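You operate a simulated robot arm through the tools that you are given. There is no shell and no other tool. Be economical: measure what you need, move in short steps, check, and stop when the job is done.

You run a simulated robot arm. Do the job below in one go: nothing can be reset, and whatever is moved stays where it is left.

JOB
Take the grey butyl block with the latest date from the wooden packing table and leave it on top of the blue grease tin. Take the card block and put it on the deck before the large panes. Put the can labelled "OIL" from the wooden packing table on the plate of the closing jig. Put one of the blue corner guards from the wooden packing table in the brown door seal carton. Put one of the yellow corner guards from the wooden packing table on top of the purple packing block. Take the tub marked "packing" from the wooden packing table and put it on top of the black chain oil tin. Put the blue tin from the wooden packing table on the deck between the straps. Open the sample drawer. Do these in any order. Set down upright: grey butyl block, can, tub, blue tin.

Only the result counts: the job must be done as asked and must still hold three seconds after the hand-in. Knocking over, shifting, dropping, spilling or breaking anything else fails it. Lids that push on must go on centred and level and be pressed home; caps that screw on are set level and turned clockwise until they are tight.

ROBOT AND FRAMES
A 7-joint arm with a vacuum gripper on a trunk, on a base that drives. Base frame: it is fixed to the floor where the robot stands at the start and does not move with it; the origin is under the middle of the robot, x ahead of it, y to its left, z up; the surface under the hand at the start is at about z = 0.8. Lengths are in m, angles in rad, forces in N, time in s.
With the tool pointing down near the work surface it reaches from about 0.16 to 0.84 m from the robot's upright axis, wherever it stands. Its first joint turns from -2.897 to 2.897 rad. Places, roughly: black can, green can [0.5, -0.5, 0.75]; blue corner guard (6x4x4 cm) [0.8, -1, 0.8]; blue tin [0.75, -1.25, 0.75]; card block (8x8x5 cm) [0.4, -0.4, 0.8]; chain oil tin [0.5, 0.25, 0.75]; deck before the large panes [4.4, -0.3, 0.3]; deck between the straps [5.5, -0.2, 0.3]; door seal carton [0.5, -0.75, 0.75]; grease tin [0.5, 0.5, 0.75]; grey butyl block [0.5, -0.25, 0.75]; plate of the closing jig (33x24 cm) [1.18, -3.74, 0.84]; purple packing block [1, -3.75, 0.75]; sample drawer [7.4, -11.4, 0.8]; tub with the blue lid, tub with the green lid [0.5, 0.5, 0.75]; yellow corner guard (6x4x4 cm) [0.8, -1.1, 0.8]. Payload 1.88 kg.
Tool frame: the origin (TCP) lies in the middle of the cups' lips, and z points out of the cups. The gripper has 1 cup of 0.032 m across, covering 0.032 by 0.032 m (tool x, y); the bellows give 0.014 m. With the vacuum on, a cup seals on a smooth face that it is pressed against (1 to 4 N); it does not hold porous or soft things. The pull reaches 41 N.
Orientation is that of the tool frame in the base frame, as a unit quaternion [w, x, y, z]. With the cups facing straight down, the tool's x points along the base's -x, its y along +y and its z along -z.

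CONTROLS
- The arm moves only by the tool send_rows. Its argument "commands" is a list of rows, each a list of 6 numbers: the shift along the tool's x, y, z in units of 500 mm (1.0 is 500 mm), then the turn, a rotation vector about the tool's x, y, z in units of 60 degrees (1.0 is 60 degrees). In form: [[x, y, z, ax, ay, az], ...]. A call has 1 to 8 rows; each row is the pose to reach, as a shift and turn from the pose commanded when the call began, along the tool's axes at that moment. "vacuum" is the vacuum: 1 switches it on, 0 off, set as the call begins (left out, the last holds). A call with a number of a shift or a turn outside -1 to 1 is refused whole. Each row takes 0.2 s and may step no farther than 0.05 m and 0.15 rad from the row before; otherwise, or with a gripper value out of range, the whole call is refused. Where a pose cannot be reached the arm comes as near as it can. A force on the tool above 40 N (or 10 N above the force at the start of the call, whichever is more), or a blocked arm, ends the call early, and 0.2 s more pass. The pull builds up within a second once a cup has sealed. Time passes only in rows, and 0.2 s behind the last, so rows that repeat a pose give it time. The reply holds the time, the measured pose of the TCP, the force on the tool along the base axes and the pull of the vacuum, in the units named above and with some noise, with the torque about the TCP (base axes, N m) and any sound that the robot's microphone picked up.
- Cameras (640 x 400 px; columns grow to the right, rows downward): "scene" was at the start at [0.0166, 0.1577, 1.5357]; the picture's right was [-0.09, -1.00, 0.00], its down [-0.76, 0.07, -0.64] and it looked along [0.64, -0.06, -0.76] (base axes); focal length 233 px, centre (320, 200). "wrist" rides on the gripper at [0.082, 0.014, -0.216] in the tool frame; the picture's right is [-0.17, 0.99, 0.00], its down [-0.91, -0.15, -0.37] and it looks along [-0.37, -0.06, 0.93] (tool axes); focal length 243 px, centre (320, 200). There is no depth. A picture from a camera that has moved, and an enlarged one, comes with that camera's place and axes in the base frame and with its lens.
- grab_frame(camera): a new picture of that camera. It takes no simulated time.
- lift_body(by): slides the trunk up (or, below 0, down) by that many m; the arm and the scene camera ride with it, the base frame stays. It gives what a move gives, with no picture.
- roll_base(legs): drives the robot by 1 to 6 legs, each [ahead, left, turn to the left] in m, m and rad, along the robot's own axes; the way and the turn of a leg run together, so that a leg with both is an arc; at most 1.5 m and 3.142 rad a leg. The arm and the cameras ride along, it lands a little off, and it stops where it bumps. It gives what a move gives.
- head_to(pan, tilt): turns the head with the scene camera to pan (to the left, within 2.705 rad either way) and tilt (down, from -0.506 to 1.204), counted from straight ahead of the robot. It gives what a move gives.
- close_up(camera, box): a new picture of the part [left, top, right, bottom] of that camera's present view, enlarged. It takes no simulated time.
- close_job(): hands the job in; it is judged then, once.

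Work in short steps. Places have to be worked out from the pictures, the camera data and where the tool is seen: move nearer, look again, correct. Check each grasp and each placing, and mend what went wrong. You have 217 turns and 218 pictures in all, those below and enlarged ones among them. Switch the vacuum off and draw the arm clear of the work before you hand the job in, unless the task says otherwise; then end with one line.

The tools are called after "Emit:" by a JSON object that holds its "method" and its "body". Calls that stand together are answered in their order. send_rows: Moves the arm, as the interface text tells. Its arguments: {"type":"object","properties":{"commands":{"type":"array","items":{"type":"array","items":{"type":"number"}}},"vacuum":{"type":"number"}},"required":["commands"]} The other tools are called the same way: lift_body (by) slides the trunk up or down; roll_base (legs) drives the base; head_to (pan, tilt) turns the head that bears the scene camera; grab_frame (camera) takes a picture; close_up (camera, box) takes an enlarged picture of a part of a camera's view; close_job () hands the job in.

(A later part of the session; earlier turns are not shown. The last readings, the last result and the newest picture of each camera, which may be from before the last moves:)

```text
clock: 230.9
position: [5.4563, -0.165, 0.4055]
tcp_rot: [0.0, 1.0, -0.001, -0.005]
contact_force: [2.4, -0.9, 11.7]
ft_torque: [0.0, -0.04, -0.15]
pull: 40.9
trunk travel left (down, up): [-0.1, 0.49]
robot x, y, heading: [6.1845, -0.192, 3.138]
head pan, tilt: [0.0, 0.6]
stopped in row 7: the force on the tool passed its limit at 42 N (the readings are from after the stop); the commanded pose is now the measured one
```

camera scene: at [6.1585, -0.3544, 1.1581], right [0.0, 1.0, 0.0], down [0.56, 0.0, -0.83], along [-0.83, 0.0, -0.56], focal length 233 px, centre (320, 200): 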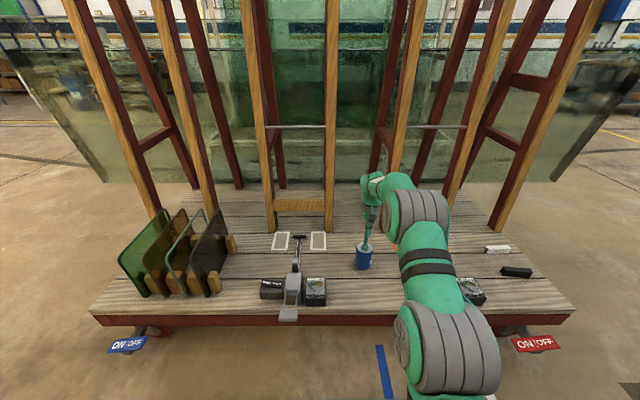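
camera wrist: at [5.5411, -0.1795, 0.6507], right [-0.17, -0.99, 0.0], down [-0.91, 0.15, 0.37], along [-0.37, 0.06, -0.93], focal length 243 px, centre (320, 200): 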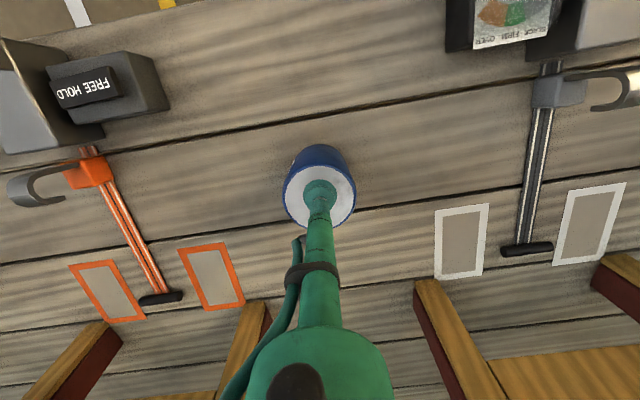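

It stands on the deck; I release and rise.

Emit:
{"method": "send_rows", "body": {"commands": [[0, 0, -0.002, 0, 0, 0], [0, 0, -0.002, 0, 0, 0], [0, 0, -0.002, 0, 0, 0], [0, 0, -0.002, 0, 0, 0], [0, 0, -0.02, 0, 0, 0], [0, 0, -0.1, 0, 0, 0], [0, 0, -0.2, 0, 0, 0], [0, 0, -0.3, 0, 0, 0]], "vacuum": 0}}

Emit:
{"method": "grab_frame", "body": {"camera": "wrist"}}

Emit:
{"method": "close_up", "body": {"camera": "scene", "box": [240, 190, 420, 330]}}

```text
clock: 232.7
position: [5.4594, -0.1652, 0.5521]
tcp_rot: [-0.001, 1.0, -0.001, -0.002]
contact_force: [0.6, 0.3, -0.4]
ft_torque: [0.03, -0.03, 0.04]
pull: 0.0
trunk travel left (down, up): [-0.1, 0.49]
robot x, y, heading: [6.1902, -0.1902, 3.14]
head pan, tilt: [0.0, 0.6]
```

```text
110 pictures are left
camera wrist: at [5.5403, -0.1795, 0.7681], right [-0.17, -0.99, 0.0], down [-0.91, 0.15, 0.38], along [-0.37, 0.06, -0.93], focal length 243 px, centre (320, 200)
```

wrist: 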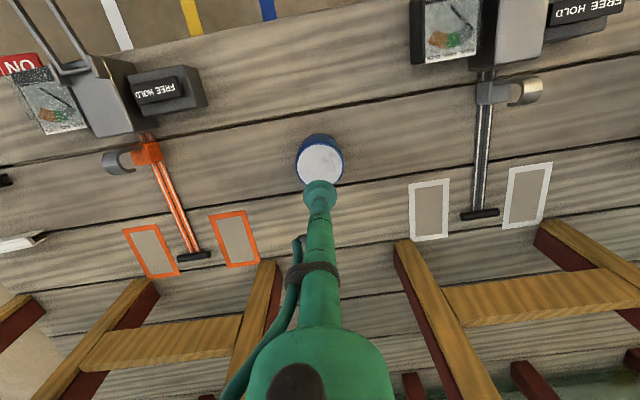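

```text
2.86 times, centred on (330, 260) of scene
camera zoom: at [6.1581, -0.3544, 1.158], right [0.0, 1.0, 0.0], down [0.57, 0.0, -0.82], along [-0.82, 0.0, -0.57], focal length 666 px, centre (291, 29)
```

zoom: 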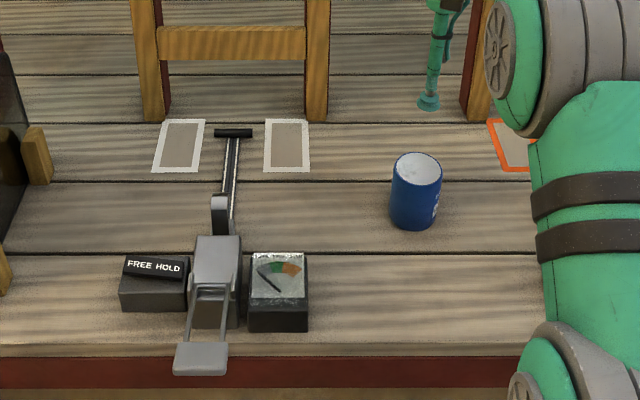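

The tin stands between the straps. Now I retract, raise the trunk and go back for the card block.

Emit:
{"method": "send_rows", "body": {"commands": [[0, 0, -0.09, 0, 0, 0], [0.08, 0, -0.14, 0, 0, 0], [0.17, 0, -0.16, 0, 0, 0], [0.26, 0, -0.16, 0, 0, 0], [0.35, 0, -0.16, 0, 0, 0], [0.44, 0, -0.16, 0, 0, 0], [0.53, 0, -0.16, 0, 0, 0], [0.61, 0, -0.16, 0, 0, 0]]}}

Emit:
{"method": "lift_body", "body": {"by": 0.4}}

Emit:
{"method": "roll_base", "body": {"legs": [[-0.2, 0, 0], [0, 1.2, 0], [0, 1.1, 0], [1.5, 0, 0], [1.5, 0, 0], [1.5, 0, 0]]}}

Emit:
{"method": "roll_base", "body": {"legs": [[1.5, 0, 0], [0.4, 0, 0], [0, 0, 3.14]]}}

```text
clock: 234.5
position: [5.7655, -0.1655, 0.6296]
tcp_rot: [-0.001, 1.0, -0.001, -0.003]
contact_force: [-0.1, 0.2, 0.4]
ft_torque: [0.01, -0.01, 0.01]
pull: 0.1
trunk travel left (down, up): [-0.1, 0.49]
robot x, y, heading: [6.1888, -0.1887, 3.143]
head pan, tilt: [0.0, 0.6]
```

```text
clock: 238.4
position: [5.7645, -0.1648, 1.0311]
tcp_rot: [-0.001, 1.0, 0.0, -0.003]
contact_force: [1.0, -0.6, -0.6]
ft_torque: [0.01, 0.03, 0.0]
pull: 0.0
trunk travel left (down, up): [-0.5, 0.09]
robot x, y, heading: [6.1866, -0.1964, 3.14]
head pan, tilt: [0.0, 0.6]
```

```text
clock: 272.0
position: [1.4563, -2.5137, 1.0306]
tcp_rot: [-0.001, 1.0, 0.004, -0.003]
contact_force: [-0.3, 0.0, -0.6]
ft_torque: [0.0, 0.0, 0.01]
pull: 0.1
trunk travel left (down, up): [-0.5, 0.09]
robot x, y, heading: [1.8792, -2.5363, -3.133]
head pan, tilt: [0.0, 0.6]
```

```text
clock: 288.9
position: [0.3992, -2.5689, 1.0309]
tcp_rot: [0.002, -0.002, 1.0, -0.001]
contact_force: [-0.4, -0.7, 0.1]
ft_torque: [0.0, 0.01, 0.02]
pull: 0.1
trunk travel left (down, up): [-0.5, 0.09]
robot x, y, heading: [-0.023, -2.5468, -0.001]
head pan, tilt: [0.0, 0.6]
```

I strafe along the table to y ≈ -0.47 for the card block.

Emit:
{"method": "roll_base", "body": {"legs": [[0.02, 1.1, 0], [0, 0.98, 0]]}}

Emit:
{"method": "grab_frame", "body": {"camera": "wrist"}}

Emit:
{"method": "grab_frame", "body": {"camera": "scene"}}

```text
clock: 299.2
position: [0.4192, -0.4928, 1.031]
tcp_rot: [0.003, -0.003, 1.0, -0.001]
contact_force: [0.0, 0.8, -0.1]
ft_torque: [-0.01, -0.01, 0.01]
pull: 0.1
trunk travel left (down, up): [-0.5, 0.09]
robot x, y, heading: [-0.0041, -0.4689, 0.001]
head pan, tilt: [0.0, 0.6]
```

```text
108 pictures are left
camera wrist: at [0.3348, -0.4794, 1.2462], right [0.16, 0.99, 0.0], down [0.91, -0.15, 0.38], along [0.37, -0.06, -0.93], focal length 243 px, centre (320, 200)
```

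wrist: 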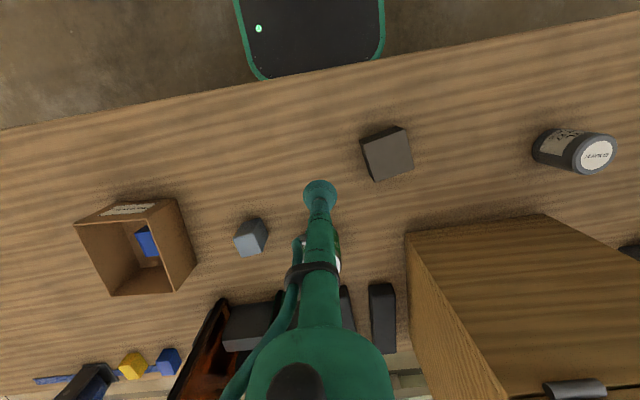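

```text
107 pictures are left
camera scene: at [0.024, -0.3035, 1.5581], right [0.0, -1.0, 0.0], down [-0.56, 0.0, -0.83], along [0.83, 0.0, -0.56], focal length 233 px, centre (320, 200)
```

scene: 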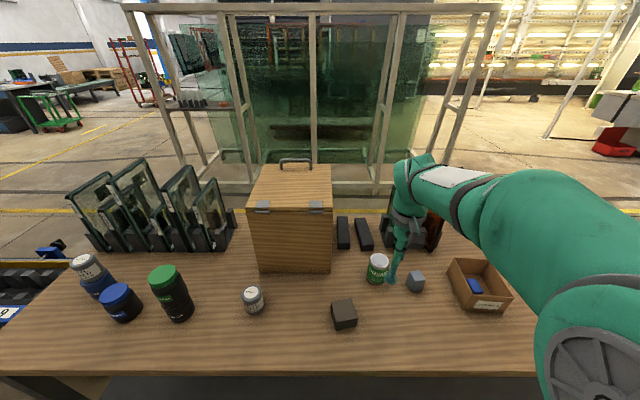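

I zoom in on the card block.

Emit:
{"method": "close_up", "body": {"camera": "wrist", "box": [340, 110, 440, 200]}}

Emit:
{"method": "close_up", "body": {"camera": "scene", "box": [300, 270, 380, 340]}}

```text
4.44 times, centred on (390, 155) of wrist
camera zoom: at [0.3348, -0.4794, 1.2462], right [0.16, 0.99, 0.0], down [0.91, -0.15, 0.38], along [0.37, -0.06, -0.93], focal length 1078 px, centre (9, 400)
```

zoom: 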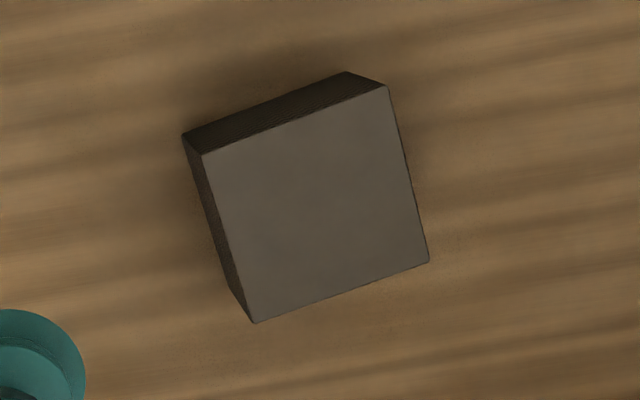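

```text
5.71 times, centred on (340, 305) of scene
camera zoom: at [0.024, -0.3035, 1.5581], right [0.0, -1.0, 0.0], down [-0.56, 0.0, -0.83], along [0.83, 0.0, -0.56], focal length 1333 px, centre (206, -400)
```

zoom: 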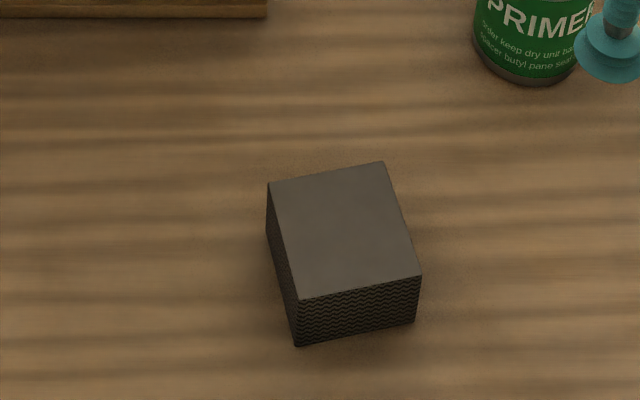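

The block's top sheet is smooth, centre at about [0.437, -0.380, 0.85]. I go above it and descend.

Emit:
{"method": "send_rows", "body": {"commands": [[-0.018, 0.08, 0, 0, 0, 0], [-0.03, 0.16, 0, 0, 0, 0], [-0.036, 0.226, 0.03, 0, 0, 0], [-0.036, 0.226, 0.11, 0, 0, 0], [-0.036, 0.226, 0.2, 0, 0, 0], [-0.036, 0.226, 0.28, 0, 0, 0], [-0.036, 0.226, 0.31, 0, 0, 0]], "vacuum": 1}}

Emit:
{"method": "close_up", "body": {"camera": "wrist", "box": [250, 110, 390, 250]}}

```text
clock: 300.8
position: [0.439, -0.38, 0.8753]
tcp_rot: [0.002, -0.002, 1.0, -0.001]
contact_force: [0.2, 0.4, 0.3]
ft_torque: [0.0, 0.0, -0.01]
pull: 0.0
trunk travel left (down, up): [-0.5, 0.09]
robot x, y, heading: [-0.008, -0.4677, 0.003]
head pan, tilt: [0.0, 0.6]
```

```text
2.86 times, centred on (320, 180) of wrist
camera zoom: at [0.3537, -0.3665, 1.0899], right [0.16, 0.99, 0.0], down [0.91, -0.15, 0.38], along [0.37, -0.06, -0.93], focal length 693 px, centre (320, 257)
```

zoom: 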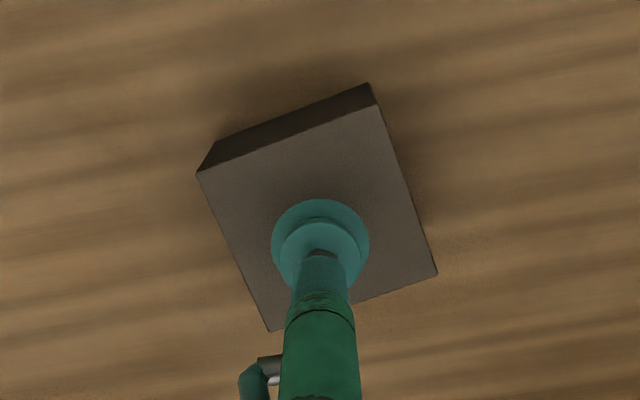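

Centred; descend in fine steps.

Emit:
{"method": "send_rows", "body": {"commands": [[0.006, 0, 0.03, 0, 0, 0], [0.006, 0, 0.044, 0, 0, 0], [0.006, 0, 0.052, 0, 0, 0], [0.006, 0, 0.058, 0, 0, 0], [0.006, 0, 0.062, 0, 0, 0], [0.006, 0, 0.066, 0, 0, 0]]}}

```text
clock: 302.2
position: [0.4345, -0.3793, 0.8443]
tcp_rot: [0.005, -0.001, 1.0, 0.0]
contact_force: [0.5, -1.9, 28.4]
ft_torque: [-0.01, 0.12, -0.02]
pull: 40.7
trunk travel left (down, up): [-0.5, 0.09]
robot x, y, heading: [-0.0027, -0.4688, 0.001]
head pan, tilt: [0.0, 0.6]
```

Sealed. I lift the block, pull it in, and drive around toward the trolley's near side, stopping to look at the gap.

Emit:
{"method": "send_rows", "body": {"commands": [[0, 0, -0.06, 0, 0, 0], [0, 0, -0.15, 0, 0, 0], [0, 0, -0.24, 0, 0, 0], [0, 0, -0.33, 0, 0, 0], [0.02, -0.08, -0.42, 0, 0, 0], [0.05, -0.16, -0.46, 0, 0, 0]]}}

Emit:
{"method": "roll_base", "body": {"legs": [[0, -1.0, 0], [0, -1.05, 0], [1.5, 0, 0], [1.5, 0, 0], [0.85, 0, 0]]}}

Emit:
{"method": "head_to", "body": {"pan": 1.6, "tilt": 0.5}}

Emit:
{"method": "grab_frame", "body": {"camera": "scene"}}

```text
refused: row 5 steps farther than a row can; nothing moved
```

```text
clock: 330.5
position: [4.2866, -2.3569, 0.8432]
tcp_rot: [0.003, -0.012, 1.0, -0.001]
contact_force: [-0.5, -0.3, -0.7]
ft_torque: [-0.01, 0.01, 0.04]
pull: 40.7
trunk travel left (down, up): [-0.5, 0.09]
robot x, y, heading: [3.8559, -2.4563, 0.022]
head pan, tilt: [0.0, 0.6]
```

```text
clock: 332.1
position: [4.2872, -2.3557, 0.8424]
tcp_rot: [0.003, -0.013, 1.0, -0.001]
contact_force: [-0.3, 0.2, -0.3]
ft_torque: [0.0, 0.02, 0.0]
pull: 40.7
trunk travel left (down, up): [-0.5, 0.09]
robot x, y, heading: [3.8483, -2.4511, 0.022]
head pan, tilt: [1.6, 0.499]
```

```text
103 pictures are left
camera scene: at [3.7813, -2.2002, 1.5672], right [1.0, 0.05, 0.0], down [0.02, -0.48, -0.88], along [-0.05, 0.88, -0.48], focal length 233 px, centre (320, 200)
```

scene: 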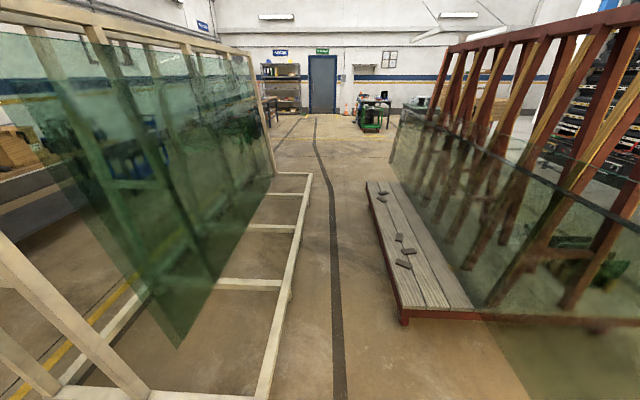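

A mistake: the lift was refused and the block was dragged along the table; I must check the packing table afterwards. Now I lift the block (it is still held) and pull it in.

Emit:
{"method": "send_rows", "body": {"commands": [[0, 0, -0.09, 0, 0, 0], [0, 0, -0.18, 0, 0, 0], [0, 0, -0.27, 0, 0, 0], [0, 0, -0.36, 0, 0, 0], [0.02, -0.06, -0.42, 0, 0, 0], [0.06, -0.12, -0.46, 0, 0, 0], [0.1, -0.18, -0.46, 0, 0, 0]]}}

Emit:
{"method": "grab_frame", "body": {"camera": "wrist"}}

```text
clock: 333.7
position: [4.2382, -2.4497, 1.0725]
tcp_rot: [0.003, -0.011, 1.0, 0.0]
contact_force: [-0.1, 0.2, -0.6]
ft_torque: [0.02, 0.03, 0.0]
pull: 40.7
trunk travel left (down, up): [-0.5, 0.09]
robot x, y, heading: [3.8494, -2.4545, 0.023]
head pan, tilt: [1.6, 0.499]
```

```text
102 pictures are left
camera wrist: at [4.1525, -2.4374, 1.288], right [0.14, 0.99, 0.0], down [0.92, -0.13, 0.38], along [0.38, -0.05, -0.93], focal length 243 px, centre (320, 200)
```

wrist: 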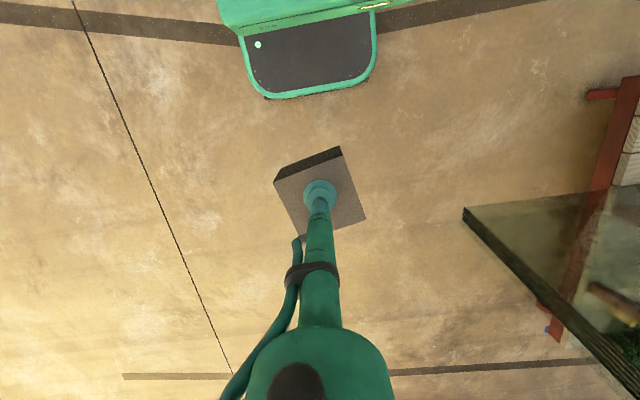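

The block is still held. I turn to face +y and drive to the mouth of the gap, centred at x ≈ 3.82.

Emit:
{"method": "roll_base", "body": {"legs": [[0, 0, 1.548], [0.8, 0.03, 0]]}}

Emit:
{"method": "head_to", "body": {"pan": 0, "tilt": 0.8}}

Emit:
{"method": "grab_frame", "body": {"camera": "scene"}}

Emit:
{"method": "grab_frame", "body": {"camera": "wrist"}}

```text
clock: 341.8
position: [3.8219, -1.2663, 1.0723]
tcp_rot: [-0.002, 0.708, -0.706, -0.001]
contact_force: [-0.1, 0.8, -0.5]
ft_torque: [0.01, -0.03, 0.01]
pull: 41.2
trunk travel left (down, up): [-0.5, 0.09]
robot x, y, heading: [3.8179, -1.6582, 1.573]
head pan, tilt: [1.6, 0.499]
```

```text
clock: 343.5
position: [3.8219, -1.2667, 1.071]
tcp_rot: [-0.003, 0.708, -0.707, -0.002]
contact_force: [-0.9, -0.5, -0.1]
ft_torque: [-0.02, 0.0, -0.01]
pull: 40.7
trunk travel left (down, up): [-0.5, 0.09]
robot x, y, heading: [3.8229, -1.6509, 1.569]
head pan, tilt: [0.0, 0.799]
```

```text
101 pictures are left
camera scene: at [3.655, -1.6321, 1.5413], right [1.0, 0.0, 0.0], down [0.0, -0.72, -0.7], along [0.0, 0.7, -0.72], focal length 233 px, centre (320, 200)
```

scene: 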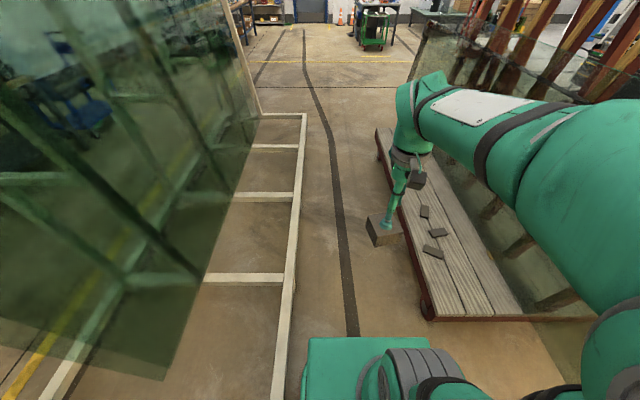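

```text
100 pictures are left
camera wrist: at [3.807, -1.3496, 1.2877], right [-0.99, 0.16, 0.0], down [0.15, 0.91, 0.38], along [0.06, 0.37, -0.93], focal length 243 px, centre (320, 200)
```

wrist: 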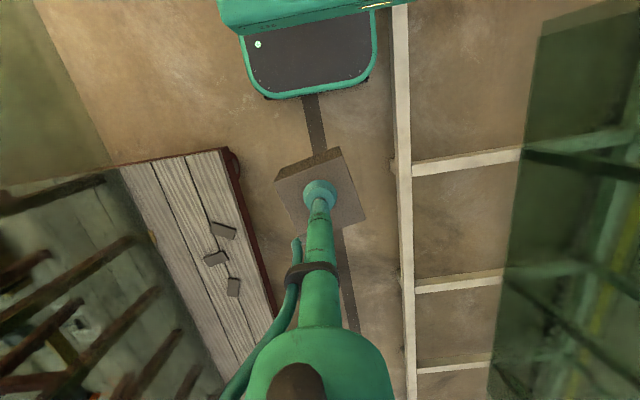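

There is about 0.11 m clearance either side. I drive straight in by 1.25 m.

Emit:
{"method": "roll_base", "body": {"legs": [[0.6, 0, 0], [0.65, 0, 0]]}}

Emit:
{"method": "lift_body", "body": {"by": -0.2}}

Emit:
{"method": "head_to", "body": {"pan": -0.8, "tilt": 0.9}}

Emit:
{"method": "grab_frame", "body": {"camera": "scene"}}

Emit:
{"method": "grab_frame", "body": {"camera": "wrist"}}

```text
clock: 350.1
position: [3.8182, -0.0191, 1.072]
tcp_rot: [-0.002, 0.707, -0.707, -0.001]
contact_force: [-0.7, 0.1, -0.6]
ft_torque: [0.0, 0.04, 0.01]
pull: 40.7
trunk travel left (down, up): [-0.5, 0.09]
robot x, y, heading: [3.8156, -0.4088, 1.574]
head pan, tilt: [0.0, 0.799]
```

```text
clock: 352.2
position: [3.8199, -0.0199, 0.872]
tcp_rot: [-0.003, 0.707, -0.707, -0.001]
contact_force: [0.0, 0.3, 0.2]
ft_torque: [0.0, 0.0, -0.03]
pull: 40.4
trunk travel left (down, up): [-0.3, 0.29]
robot x, y, heading: [3.8168, -0.4078, 1.576]
head pan, tilt: [0.0, 0.799]
```

```text
clock: 353.4
position: [3.8197, -0.0197, 0.8721]
tcp_rot: [-0.002, 0.708, -0.706, -0.001]
contact_force: [-0.6, -0.3, -0.8]
ft_torque: [-0.03, 0.03, 0.0]
pull: 40.9
trunk travel left (down, up): [-0.3, 0.29]
robot x, y, heading: [3.8181, -0.4069, 1.569]
head pan, tilt: [-0.799, 0.901]
```

```text
99 pictures are left
camera scene: at [3.7065, -0.4136, 1.3333], right [0.7, -0.72, 0.0], down [-0.56, -0.55, -0.62], along [0.44, 0.43, -0.78], focal length 233 px, centre (320, 200)
```

scene: 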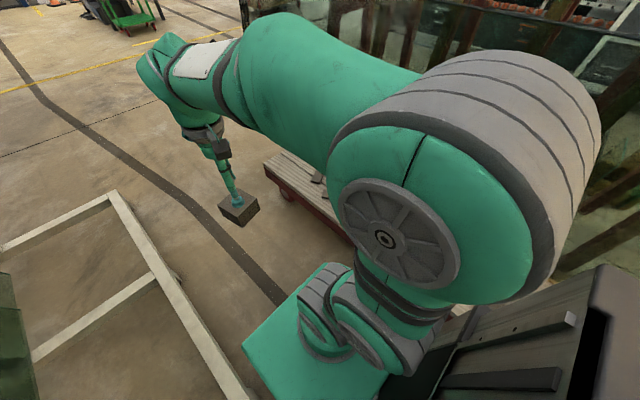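

```text
98 pictures are left
camera wrist: at [3.804, -0.1031, 1.0877], right [-0.99, 0.16, 0.0], down [0.15, 0.91, 0.38], along [0.06, 0.37, -0.93], focal length 243 px, centre (320, 200)
```

wrist: 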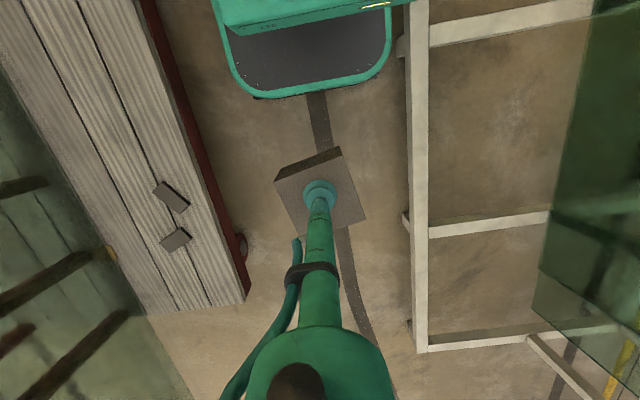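

The deck strip in front of the pane runs x ≈ 4.25–4.65 at z 0.30; loose pads lie at y ≥ 0.11 and y ≤ -0.5. I swing the block to the right toward [4.41, -0.2].

Emit:
{"method": "send_rows", "body": {"commands": [[0.03, -0.09, 0, 0, 0, 0], [0.06, -0.18, 0, 0, 0, 0], [0.09, -0.27, 0, 0, 0, 0], [0.12, -0.36, 0, 0, 0, 0], [0.15, -0.45, 0, 0, 0, 0], [0.18, -0.54, 0, 0, 0, 0], [0.21, -0.63, 0, 0, 0, 0], [0.24, -0.72, 0, 0, 0, 0]]}}

Emit:
{"method": "grab_frame", "body": {"camera": "wrist"}}

Emit:
{"method": "grab_frame", "body": {"camera": "scene"}}

```text
clock: 355.2
position: [4.1807, -0.1391, 0.872]
tcp_rot: [-0.003, 0.709, -0.705, -0.001]
contact_force: [-0.2, 0.5, -0.9]
ft_torque: [-0.01, -0.05, 0.03]
pull: 40.5
trunk travel left (down, up): [-0.3, 0.29]
robot x, y, heading: [3.8187, -0.4045, 1.568]
head pan, tilt: [-0.799, 0.901]
```

```text
97 pictures are left
camera wrist: at [4.1658, -0.2219, 1.087], right [-0.99, 0.16, 0.0], down [0.15, 0.91, 0.38], along [0.06, 0.37, -0.93], focal length 243 px, centre (320, 200)
```

wrist: 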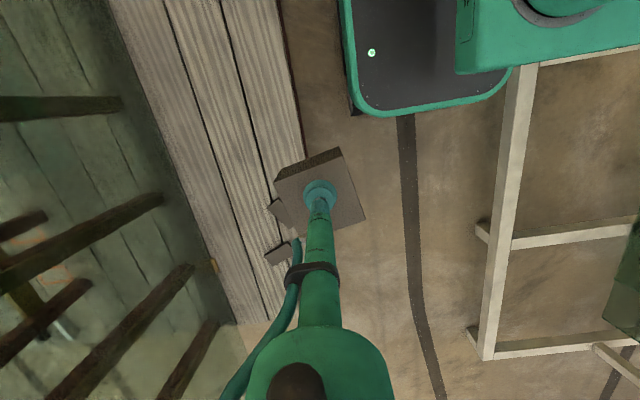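

```text
96 pictures are left
camera scene: at [3.7061, -0.4136, 1.3333], right [0.7, -0.72, 0.0], down [-0.56, -0.55, -0.62], along [0.45, 0.43, -0.78], focal length 233 px, centre (320, 200)
```

scene: 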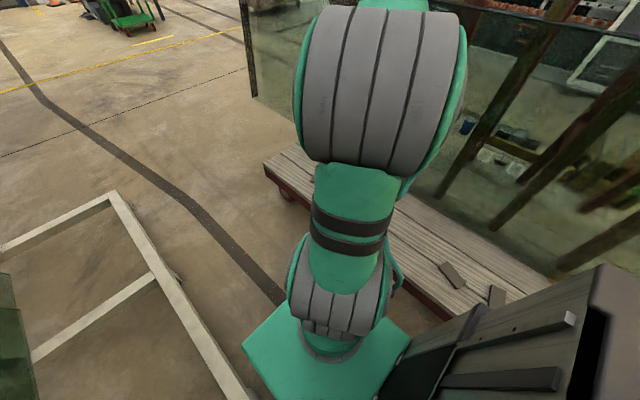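

I continue to [4.41, -0.2], then lower the trunk by its remaining travel.

Emit:
{"method": "send_rows", "body": {"commands": [[0.03, -0.09, 0, 0, 0, 0], [0.06, -0.18, 0, 0, 0, 0], [0.09, -0.27, 0, 0, 0, 0], [0.11, -0.36, 0, 0, 0, 0], [0.12, -0.45, 0, 0, 0, 0]]}}

Emit:
{"method": "lift_body", "body": {"by": -0.28}}

Emit:
{"method": "grab_frame", "body": {"camera": "wrist"}}

```text
clock: 356.4
position: [4.4049, -0.1979, 0.8727]
tcp_rot: [-0.002, 0.708, -0.706, -0.002]
contact_force: [-1.3, 0.1, -0.5]
ft_torque: [-0.02, -0.05, -0.02]
pull: 40.8
trunk travel left (down, up): [-0.3, 0.29]
robot x, y, heading: [3.8159, -0.4048, 1.573]
head pan, tilt: [-0.799, 0.901]
```

```text
clock: 359.2
position: [4.4047, -0.1975, 0.5929]
tcp_rot: [-0.003, 0.708, -0.706, -0.001]
contact_force: [-0.4, -0.3, 0.6]
ft_torque: [-0.05, 0.0, -0.01]
pull: 40.2
trunk travel left (down, up): [-0.02, 0.57]
robot x, y, heading: [3.8149, -0.4084, 1.575]
head pan, tilt: [-0.799, 0.901]
```

```text
95 pictures are left
camera wrist: at [4.3897, -0.281, 0.8081], right [-0.99, 0.16, 0.0], down [0.15, 0.91, 0.38], along [0.06, 0.37, -0.93], focal length 243 px, centre (320, 200)
```

wrist: 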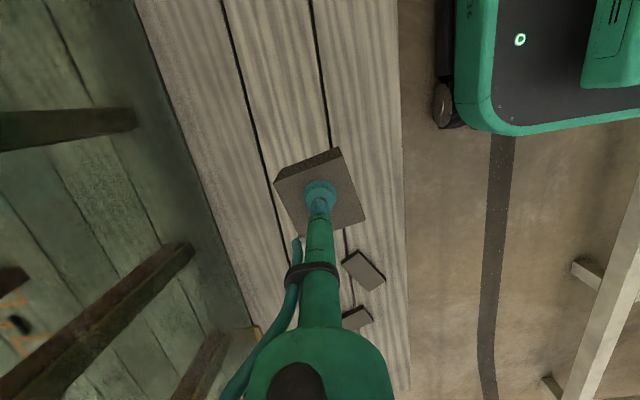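

Free spot confirmed. I lower to just above the deck, then in fine steps.

Emit:
{"method": "send_rows", "body": {"commands": [[0, 0, 0.08, 0, 0, 0], [0, 0, 0.17, 0, 0, 0], [0, 0, 0.26, 0, 0, 0], [0, 0, 0.35, 0, 0, 0], [0, 0, 0.43, 0, 0, 0], [0, 0, 0.46, 0, 0, 0], [0, 0, 0.47, 0, 0, 0], [0, 0, 0.48, 0, 0, 0]]}}

Emit:
{"method": "send_rows", "body": {"commands": [[0, 0, 0.006, 0, 0, 0], [0, 0, 0.012, 0, 0, 0], [0, 0, 0.018, 0, 0, 0], [0, 0, 0.024, 0, 0, 0]]}}

Emit:
{"method": "grab_frame", "body": {"camera": "wrist"}}

```text
clock: 361.0
position: [4.4075, -0.1965, 0.3571]
tcp_rot: [-0.006, 0.708, -0.706, 0.001]
contact_force: [1.8, -0.3, 33.7]
ft_torque: [-0.05, 0.06, -0.05]
pull: 40.4
trunk travel left (down, up): [-0.02, 0.57]
robot x, y, heading: [3.8187, -0.4031, 1.571]
head pan, tilt: [-0.799, 0.901]
```

```text
clock: 361.5
position: [4.41, -0.1952, 0.3555]
tcp_rot: [-0.008, 0.708, -0.706, 0.001]
contact_force: [-3.4, -1.3, 14.0]
ft_torque: [-0.06, 0.09, -0.05]
pull: 40.7
trunk travel left (down, up): [-0.02, 0.57]
robot x, y, heading: [3.8196, -0.4072, 1.57]
head pan, tilt: [-0.799, 0.901]
stopped in row 2: the force on the tool passed its limit at 46 N (the readings are from after the stop); the commanded pose is now the measured one
```

```text
94 pictures are left
camera wrist: at [4.3916, -0.2796, 0.5697], right [-0.99, 0.16, -0.01], down [0.15, 0.91, 0.38], along [0.07, 0.38, -0.92], focal length 243 px, centre (320, 200)
```

wrist: 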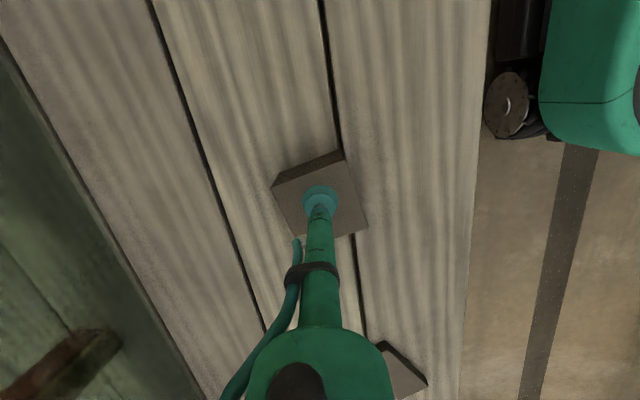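

The block is on the deck. Release and rise.

Emit:
{"method": "send_rows", "body": {"commands": [[0, 0, -0.004, 0, 0, 0], [0, 0, -0.004, 0, 0, 0], [0, 0, -0.004, 0, 0, 0], [0, 0, -0.004, 0, 0, 0], [0, 0, -0.02, 0, 0, 0], [0, 0, -0.1, 0, 0, 0], [0, 0, -0.2, 0, 0, 0], [0, 0, -0.3, 0, 0, 0]], "vacuum": 0}}

Emit:
{"method": "grab_frame", "body": {"camera": "wrist"}}

```text
clock: 363.3
position: [4.4074, -0.196, 0.5028]
tcp_rot: [-0.005, 0.708, -0.707, 0.0]
contact_force: [-1.0, -0.4, 0.3]
ft_torque: [-0.04, 0.05, 0.0]
pull: 0.1
trunk travel left (down, up): [-0.02, 0.57]
robot x, y, heading: [3.8159, -0.4028, 1.574]
head pan, tilt: [-0.799, 0.901]
```

```text
93 pictures are left
camera wrist: at [4.3904, -0.2799, 0.7172], right [-0.99, 0.16, -0.01], down [0.15, 0.91, 0.38], along [0.07, 0.38, -0.92], focal length 243 px, centre (320, 200)
```

wrist: 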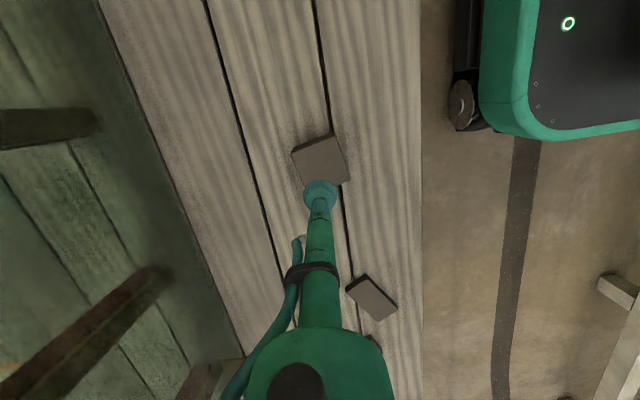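

Placed. I raise the trunk, then bring the arm back in front along the same way.

Emit:
{"method": "lift_body", "body": {"by": 0.4}}

Emit:
{"method": "send_rows", "body": {"commands": [[-0.03, 0.09, 0, 0, 0, 0], [-0.06, 0.18, 0, 0, 0, 0], [-0.09, 0.27, 0, 0, 0, 0], [-0.12, 0.36, 0, 0, 0, 0], [-0.15, 0.45, 0, 0, 0, 0], [-0.18, 0.54, 0, 0, 0, 0], [-0.21, 0.63, 0, 0, 0, 0], [-0.24, 0.72, 0, 0, 0, 0]]}}

Emit:
{"method": "send_rows", "body": {"commands": [[-0.02, 0.09, 0, 0, 0, 0], [-0.04, 0.18, 0, 0, 0, 0], [-0.06, 0.27, -0.02, 0, 0, 0], [-0.09, 0.36, -0.04, 0, 0, 0], [-0.11, 0.45, -0.04, 0, 0, 0]]}}

Emit:
{"method": "roll_base", "body": {"legs": [[-0.6, 0, 0], [-0.65, 0, 0], [-0.85, 0, 0]]}}

```text
clock: 367.1
position: [4.4068, -0.1958, 0.9036]
tcp_rot: [-0.006, 0.708, -0.707, 0.0]
contact_force: [0.1, 0.0, 0.1]
ft_torque: [-0.04, -0.02, -0.01]
pull: 0.0
trunk travel left (down, up): [-0.42, 0.17]
robot x, y, heading: [3.8181, -0.4072, 1.578]
head pan, tilt: [-0.799, 0.901]
```

```text
clock: 368.9
position: [4.0468, -0.0753, 0.9008]
tcp_rot: [-0.005, 0.708, -0.706, 0.001]
contact_force: [0.8, -0.4, -1.0]
ft_torque: [0.02, 0.04, 0.0]
pull: 0.2
trunk travel left (down, up): [-0.42, 0.17]
robot x, y, heading: [3.8169, -0.4055, 1.577]
head pan, tilt: [-0.799, 0.901]
```

```text
clock: 370.1
position: [3.8219, -0.0223, 0.9193]
tcp_rot: [-0.005, 0.708, -0.707, 0.0]
contact_force: [-0.2, 0.3, -0.3]
ft_torque: [0.02, 0.01, 0.0]
pull: 0.1
trunk travel left (down, up): [-0.42, 0.17]
robot x, y, heading: [3.8172, -0.4053, 1.575]
head pan, tilt: [-0.799, 0.901]
```

```text
clock: 380.9
position: [3.8378, -2.1269, 0.9176]
tcp_rot: [-0.004, 0.711, -0.703, 0.001]
contact_force: [0.2, 0.6, 0.0]
ft_torque: [-0.01, -0.02, 0.0]
pull: 0.0
trunk travel left (down, up): [-0.42, 0.17]
robot x, y, heading: [3.8335, -2.5125, 1.576]
head pan, tilt: [-0.799, 0.901]
```

Clear of the gap. I return to the packing table to check what the dragged block may have shifted.

Emit:
{"method": "lift_body", "body": {"by": 0.15}}

Emit:
{"method": "roll_base", "body": {"legs": [[0, 0, -1.576], [-1.4, 0, 0], [-1.4, 0, 0], [-1.03, 0, 0], [0, 1.3, 0]]}}

Emit:
{"method": "head_to", "body": {"pan": 0.3, "tilt": 0.7}}

Emit:
{"method": "grab_frame", "body": {"camera": "scene"}}

Emit:
{"method": "grab_frame", "body": {"camera": "wrist"}}

```text
clock: 382.6
position: [3.8382, -2.1282, 1.0673]
tcp_rot: [-0.006, 0.711, -0.703, 0.0]
contact_force: [0.2, 0.8, 0.0]
ft_torque: [0.0, 0.02, 0.0]
pull: 0.1
trunk travel left (down, up): [-0.57, 0.02]
robot x, y, heading: [3.8351, -2.5118, 1.581]
head pan, tilt: [-0.799, 0.901]
```

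```text
clock: 411.1
position: [0.4042, -1.2421, 1.0678]
tcp_rot: [0.003, 0.009, 1.0, -0.005]
contact_force: [-0.1, -1.0, -0.2]
ft_torque: [0.01, 0.01, 0.01]
pull: 0.0
trunk travel left (down, up): [-0.57, 0.02]
robot x, y, heading: [0.0205, -1.2292, -0.015]
head pan, tilt: [-0.799, 0.901]
```

```text
clock: 412.4
position: [0.4055, -1.2418, 1.0697]
tcp_rot: [0.003, 0.009, 1.0, -0.004]
contact_force: [-0.4, -0.4, -0.2]
ft_torque: [0.01, -0.03, -0.02]
pull: 0.0
trunk travel left (down, up): [-0.57, 0.02]
robot x, y, heading: [0.0234, -1.2286, -0.017]
head pan, tilt: [0.3, 0.7]
```

```text
92 pictures are left
camera scene: at [0.0447, -1.04, 1.6195], right [0.28, -0.96, 0.0], down [-0.62, -0.18, -0.76], along [0.73, 0.21, -0.64], focal length 233 px, centre (320, 200)
```

scene: 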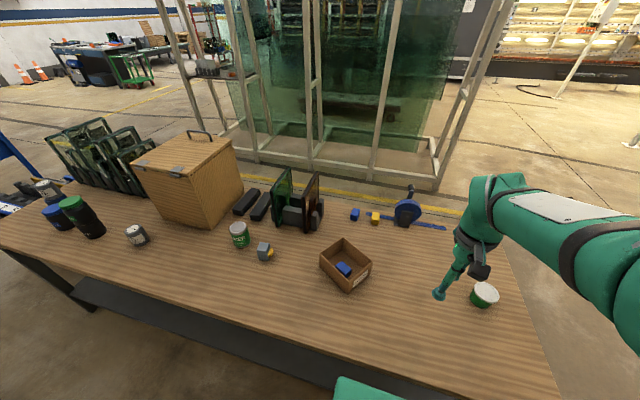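

```text
91 pictures are left
camera wrist: at [0.3208, -1.2258, 1.283], right [0.18, 0.98, -0.01], down [0.91, -0.17, 0.38], along [0.37, -0.08, -0.92], focal length 243 px, centre (320, 200)
```

wrist: 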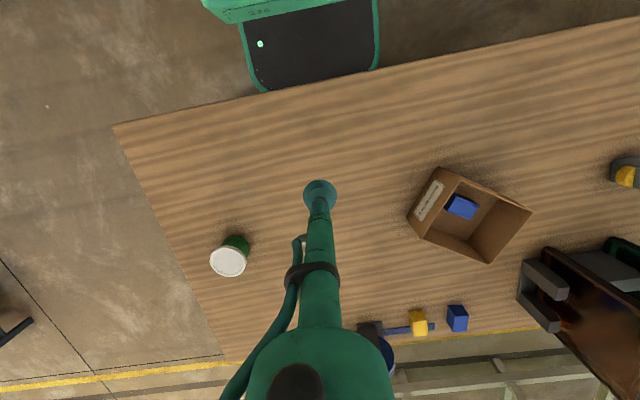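

The carton was turned by the dragged block and must be put back. I zoom in to measure its present pose.

Emit:
{"method": "close_up", "body": {"camera": "wrist", "box": [390, 150, 550, 270]}}

Emit:
{"method": "close_up", "body": {"camera": "scene", "box": [300, 220, 400, 300]}}

```text
3.33 times, centred on (470, 210) of wrist
camera zoom: at [0.3208, -1.2258, 1.283], right [0.18, 0.98, -0.01], down [0.91, -0.17, 0.38], along [0.37, -0.08, -0.92], focal length 809 px, centre (-180, 167)
```

zoom: 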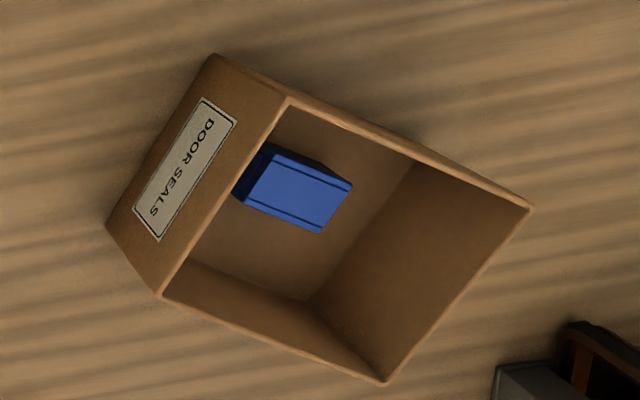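

```text
5.00 times, centred on (350, 260) of scene
camera zoom: at [0.0447, -1.04, 1.6195], right [0.28, -0.96, 0.0], down [-0.62, -0.18, -0.76], along [0.73, 0.21, -0.64], focal length 1166 px, centre (170, -100)
```

zoom: 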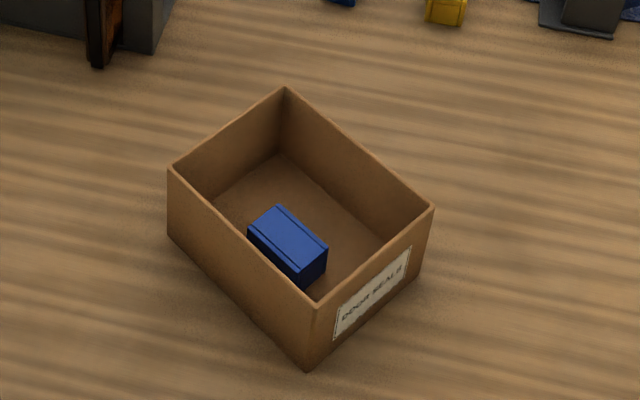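

Carton now: centre [0.58, -0.989], turned; it was at [0.537, -0.857] with its long side about -5° off x. It needs -62° and a shift. I shift the base and try to grip the carton's inner floor beside the guard.

Emit:
{"method": "roll_base", "body": {"legs": [[-0.02, 0.27, 0.017]]}}

Emit:
{"method": "grab_frame", "body": {"camera": "wrist"}}

```text
clock: 414.4
position: [0.3887, -0.9655, 1.0686]
tcp_rot: [0.003, -0.001, 1.0, -0.004]
contact_force: [-0.2, -0.1, 0.5]
ft_torque: [0.02, -0.01, 0.02]
pull: 0.1
trunk travel left (down, up): [-0.57, 0.02]
robot x, y, heading: [0.0064, -0.9595, 0.0]
head pan, tilt: [0.3, 0.7]
```

```text
88 pictures are left
camera wrist: at [0.3032, -0.9501, 1.283], right [0.16, 0.99, -0.01], down [0.91, -0.15, 0.38], along [0.38, -0.07, -0.92], focal length 243 px, centre (320, 200)
```

wrist: 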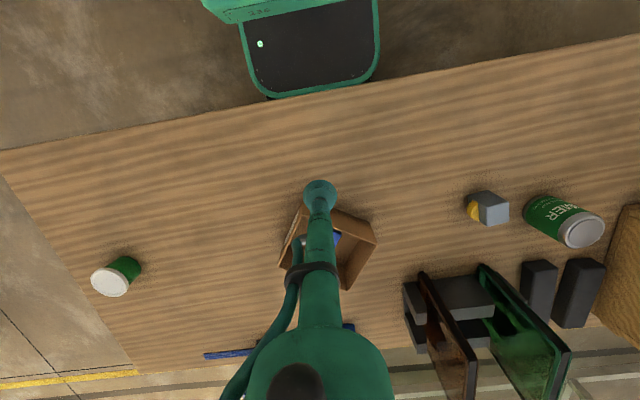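

I move over the free part of the carton and look in.

Emit:
{"method": "send_rows", "body": {"commands": [[-0.08, 0.005, 0, 0, 0, 0], [-0.16, 0.01, 0, 0, 0, 0], [-0.24, 0.02, 0, 0, 0, 0], [-0.32, 0.03, 0, 0, 0, 0], [-0.4, 0.035, 0.02, 0, 0, 0], [-0.436, 0.035, 0.09, 0, 0, 0], [-0.436, 0.035, 0.16, 0, 0, 0]]}}

Emit:
{"method": "grab_frame", "body": {"camera": "wrist"}}

Emit:
{"method": "close_up", "body": {"camera": "wrist", "box": [240, 90, 400, 230]}}

```text
clock: 415.9
position: [0.6077, -0.9481, 0.9892]
tcp_rot: [0.003, -0.001, 1.0, -0.004]
contact_force: [0.6, 0.0, 0.4]
ft_torque: [-0.01, 0.02, -0.02]
pull: 0.1
trunk travel left (down, up): [-0.57, 0.02]
robot x, y, heading: [0.0009, -0.9588, 0.0]
head pan, tilt: [0.3, 0.7]
```

```text
87 pictures are left
camera wrist: at [0.5229, -0.933, 1.2044], right [0.16, 0.99, -0.01], down [0.91, -0.15, 0.38], along [0.38, -0.07, -0.92], focal length 243 px, centre (320, 200)
```

wrist: 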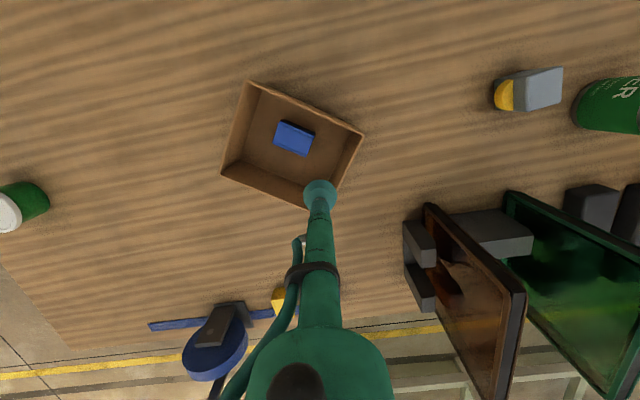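

```text
2.86 times, centred on (320, 160) of wrist
camera zoom: at [0.5229, -0.933, 1.2044], right [0.16, 0.99, -0.01], down [0.91, -0.15, 0.38], along [0.38, -0.07, -0.92], focal length 693 px, centre (320, 314)
```

zoom: 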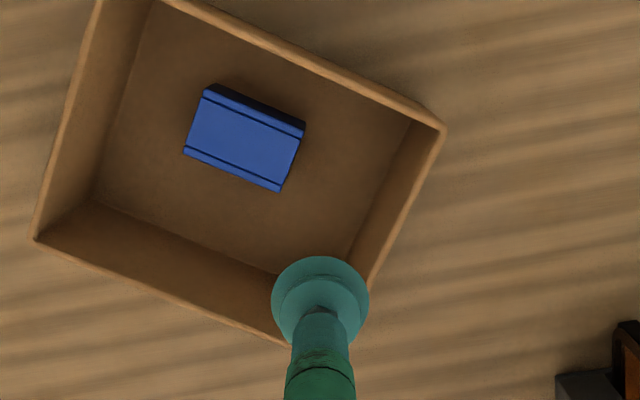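

There is a free strip on the far side of the guard; I put the cup at [0.608, -1.009] on the floor of the carton with vacuum on.

Emit:
{"method": "send_rows", "body": {"commands": [[0, -0.06, 0, 0, 0, 0], [0, -0.122, 0, 0, 0, 0], [0, -0.122, 0.08, 0, 0, 0], [0, -0.122, 0.17, 0, 0, 0], [0, -0.122, 0.25, 0, 0, 0], [0, -0.122, 0.32, 0, 0, 0], [0, -0.122, 0.345, 0, 0, 0]], "vacuum": 1}}

Emit:
{"method": "close_up", "body": {"camera": "wrist", "box": [220, 80, 420, 260]}}

```text
clock: 417.6
position: [0.6085, -1.0122, 0.8173]
tcp_rot: [0.004, -0.001, 1.0, -0.004]
contact_force: [0.2, 0.6, 0.5]
ft_torque: [0.02, -0.01, 0.0]
pull: 0.2
trunk travel left (down, up): [-0.57, 0.02]
robot x, y, heading: [0.0016, -0.962, 0.001]
head pan, tilt: [0.3, 0.7]
```

```text
2.22 times, centred on (320, 170) of wrist
camera zoom: at [0.5232, -0.9958, 1.0321], right [0.16, 0.99, -0.01], down [0.91, -0.15, 0.38], along [0.38, -0.07, -0.92], focal length 539 px, centre (320, 267)
```

zoom: 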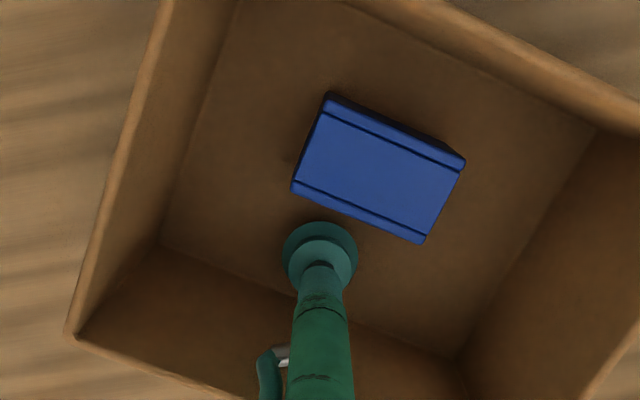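

Inside, free of the guard and walls. I touch down gently.

Emit:
{"method": "send_rows", "body": {"commands": [[0, 0, 0.01, 0, 0, 0], [0, 0, 0.018, 0, 0, 0], [0, 0, 0.026, 0, 0, 0], [0, 0, 0.032, 0, 0, 0], [0, 0, 0.038, 0, 0, 0], [0, 0, 0.038, 0, 0, 0]]}}

```text
clock: 418.9
position: [0.6093, -1.0117, 0.8009]
tcp_rot: [0.006, 0.0, 1.0, -0.005]
contact_force: [-6.8, 2.1, 26.6]
ft_torque: [0.29, 0.02, -0.18]
pull: 40.8
trunk travel left (down, up): [-0.57, 0.02]
robot x, y, heading: [0.0044, -0.9595, -0.0]
head pan, tilt: [0.3, 0.7]
```

Sealed on the carton floor. I lift it 2 cm, and turn it clockwise while moving it back.

Emit:
{"method": "send_rows", "body": {"commands": [[0, 0, -0.02, 0, 0, 0], [0, 0, -0.05, 0, 0, 0], [0.03, 0.04, -0.05, 0, 0, 0.13], [0.06, 0.08, -0.05, 0, 0, 0.26], [0.09, 0.12, -0.05, 0, 0, 0.39], [0.12, 0.16, -0.05, 0, 0, 0.52], [0.14, 0.2, -0.05, 0, 0, 0.65], [0.155, 0.237, -0.05, 0, 0, 0.78]]}}

Emit:
{"method": "send_rows", "body": {"commands": [[0, 0, 0, 0, 0, 0.13], [0, 0, 0, 0, 0, 0.253], [0, 0, 0, 0, 0, 0.253]]}}

Emit:
{"method": "grab_frame", "body": {"camera": "scene"}}

Emit:
{"method": "grab_frame", "body": {"camera": "wrist"}}

```text
clock: 420.8
position: [0.53, -0.8919, 0.8214]
tcp_rot: [0.006, 0.398, 0.917, -0.002]
contact_force: [0.5, 0.1, -2.1]
ft_torque: [-0.06, 0.02, -0.01]
pull: 40.5
trunk travel left (down, up): [-0.57, 0.02]
robot x, y, heading: [0.0022, -0.9581, -0.0]
head pan, tilt: [0.3, 0.7]
```

```text
clock: 421.6
position: [0.5312, -0.8914, 0.8226]
tcp_rot: [0.006, 0.515, 0.857, -0.003]
contact_force: [-0.4, -0.4, -2.2]
ft_torque: [-0.07, -0.01, -0.01]
pull: 40.5
trunk travel left (down, up): [-0.57, 0.02]
robot x, y, heading: [0.0023, -0.9607, -0.001]
head pan, tilt: [0.3, 0.7]
```

```text
84 pictures are left
camera scene: at [0.0238, -0.7695, 1.6195], right [0.3, -0.96, 0.0], down [-0.62, -0.19, -0.76], along [0.73, 0.23, -0.64], focal length 233 px, centre (320, 200)
```

scene: 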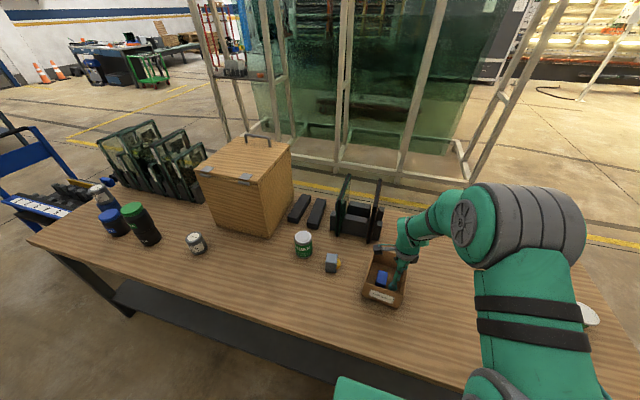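

```text
83 pictures are left
camera wrist: at [0.5011, -0.8118, 1.0368], right [0.95, 0.32, 0.0], down [0.29, -0.88, 0.38], along [0.13, -0.36, -0.92], focal length 243 px, centre (320, 200)
```

wrist: 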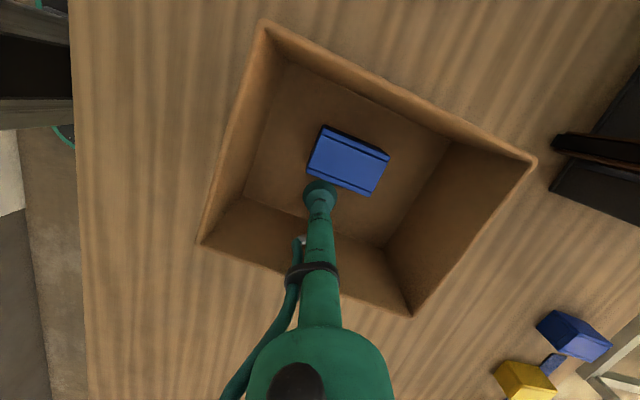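

All four rim corners match the original pose within a few mm. I set it down and release.

Emit:
{"method": "send_rows", "body": {"commands": [[0, 0, 0.02, 0, 0, 0], [0, 0, 0.03, 0, 0, 0], [0, 0, 0.036, 0, 0, 0], [0, 0, 0.042, 0, 0, 0]]}}

Emit:
{"method": "send_rows", "body": {"commands": [[0, 0, 0, 0, 0, 0], [0, 0, -0.004, 0, 0, 0], [0, 0, -0.004, 0, 0, 0], [0, 0, -0.004, 0, 0, 0], [0, 0, -0.02, 0, 0, 0], [0, 0, -0.1, 0, 0, 0], [0, 0, -0.2, 0, 0, 0], [0, 0, -0.3, 0, 0, 0]], "vacuum": 0}}

Emit:
{"method": "grab_frame", "body": {"camera": "wrist"}}

Emit:
{"method": "grab_frame", "body": {"camera": "scene"}}

```text
clock: 422.6
position: [0.5294, -0.8925, 0.8023]
tcp_rot: [0.006, 0.514, 0.858, -0.002]
contact_force: [-4.3, 0.5, 11.8]
ft_torque: [0.12, 0.2, 0.09]
pull: 40.8
trunk travel left (down, up): [-0.57, 0.02]
robot x, y, heading: [0.0052, -0.9618, 0.0]
head pan, tilt: [0.3, 0.7]
```

```text
clock: 424.4
position: [0.5293, -0.8911, 0.9519]
tcp_rot: [0.005, 0.514, 0.858, -0.002]
contact_force: [0.2, -0.3, -0.3]
ft_torque: [0.01, 0.01, 0.01]
pull: 0.2
trunk travel left (down, up): [-0.57, 0.02]
robot x, y, heading: [0.0036, -0.9593, 0.002]
head pan, tilt: [0.3, 0.7]
```

```text
82 pictures are left
camera wrist: at [0.4998, -0.8109, 1.1668], right [0.95, 0.32, 0.0], down [0.29, -0.88, 0.38], along [0.13, -0.36, -0.92], focal length 243 px, centre (320, 200)
```

wrist: 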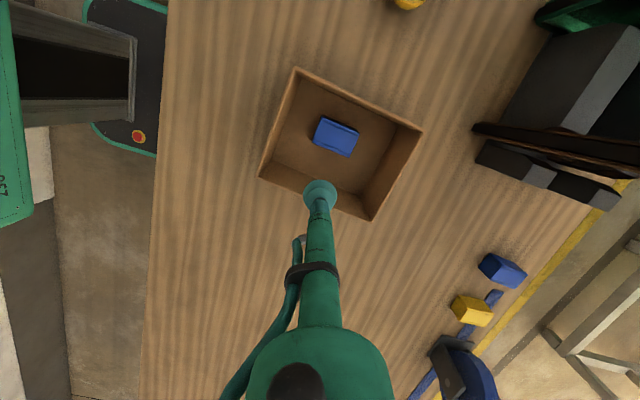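

```text
81 pictures are left
camera scene: at [0.0237, -0.7695, 1.6194], right [0.3, -0.96, 0.0], down [-0.62, -0.19, -0.76], along [0.73, 0.23, -0.64], focal length 233 px, centre (320, 200)
```

scene: 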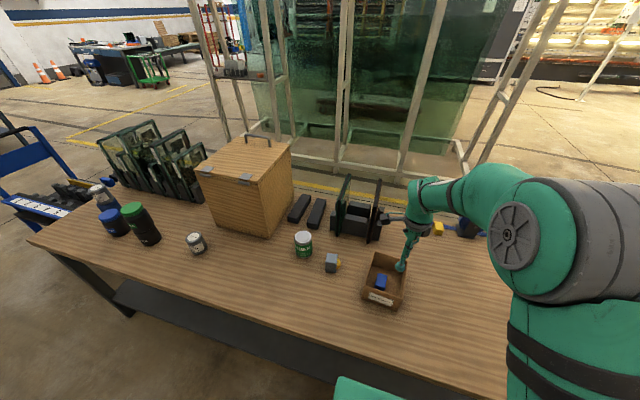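

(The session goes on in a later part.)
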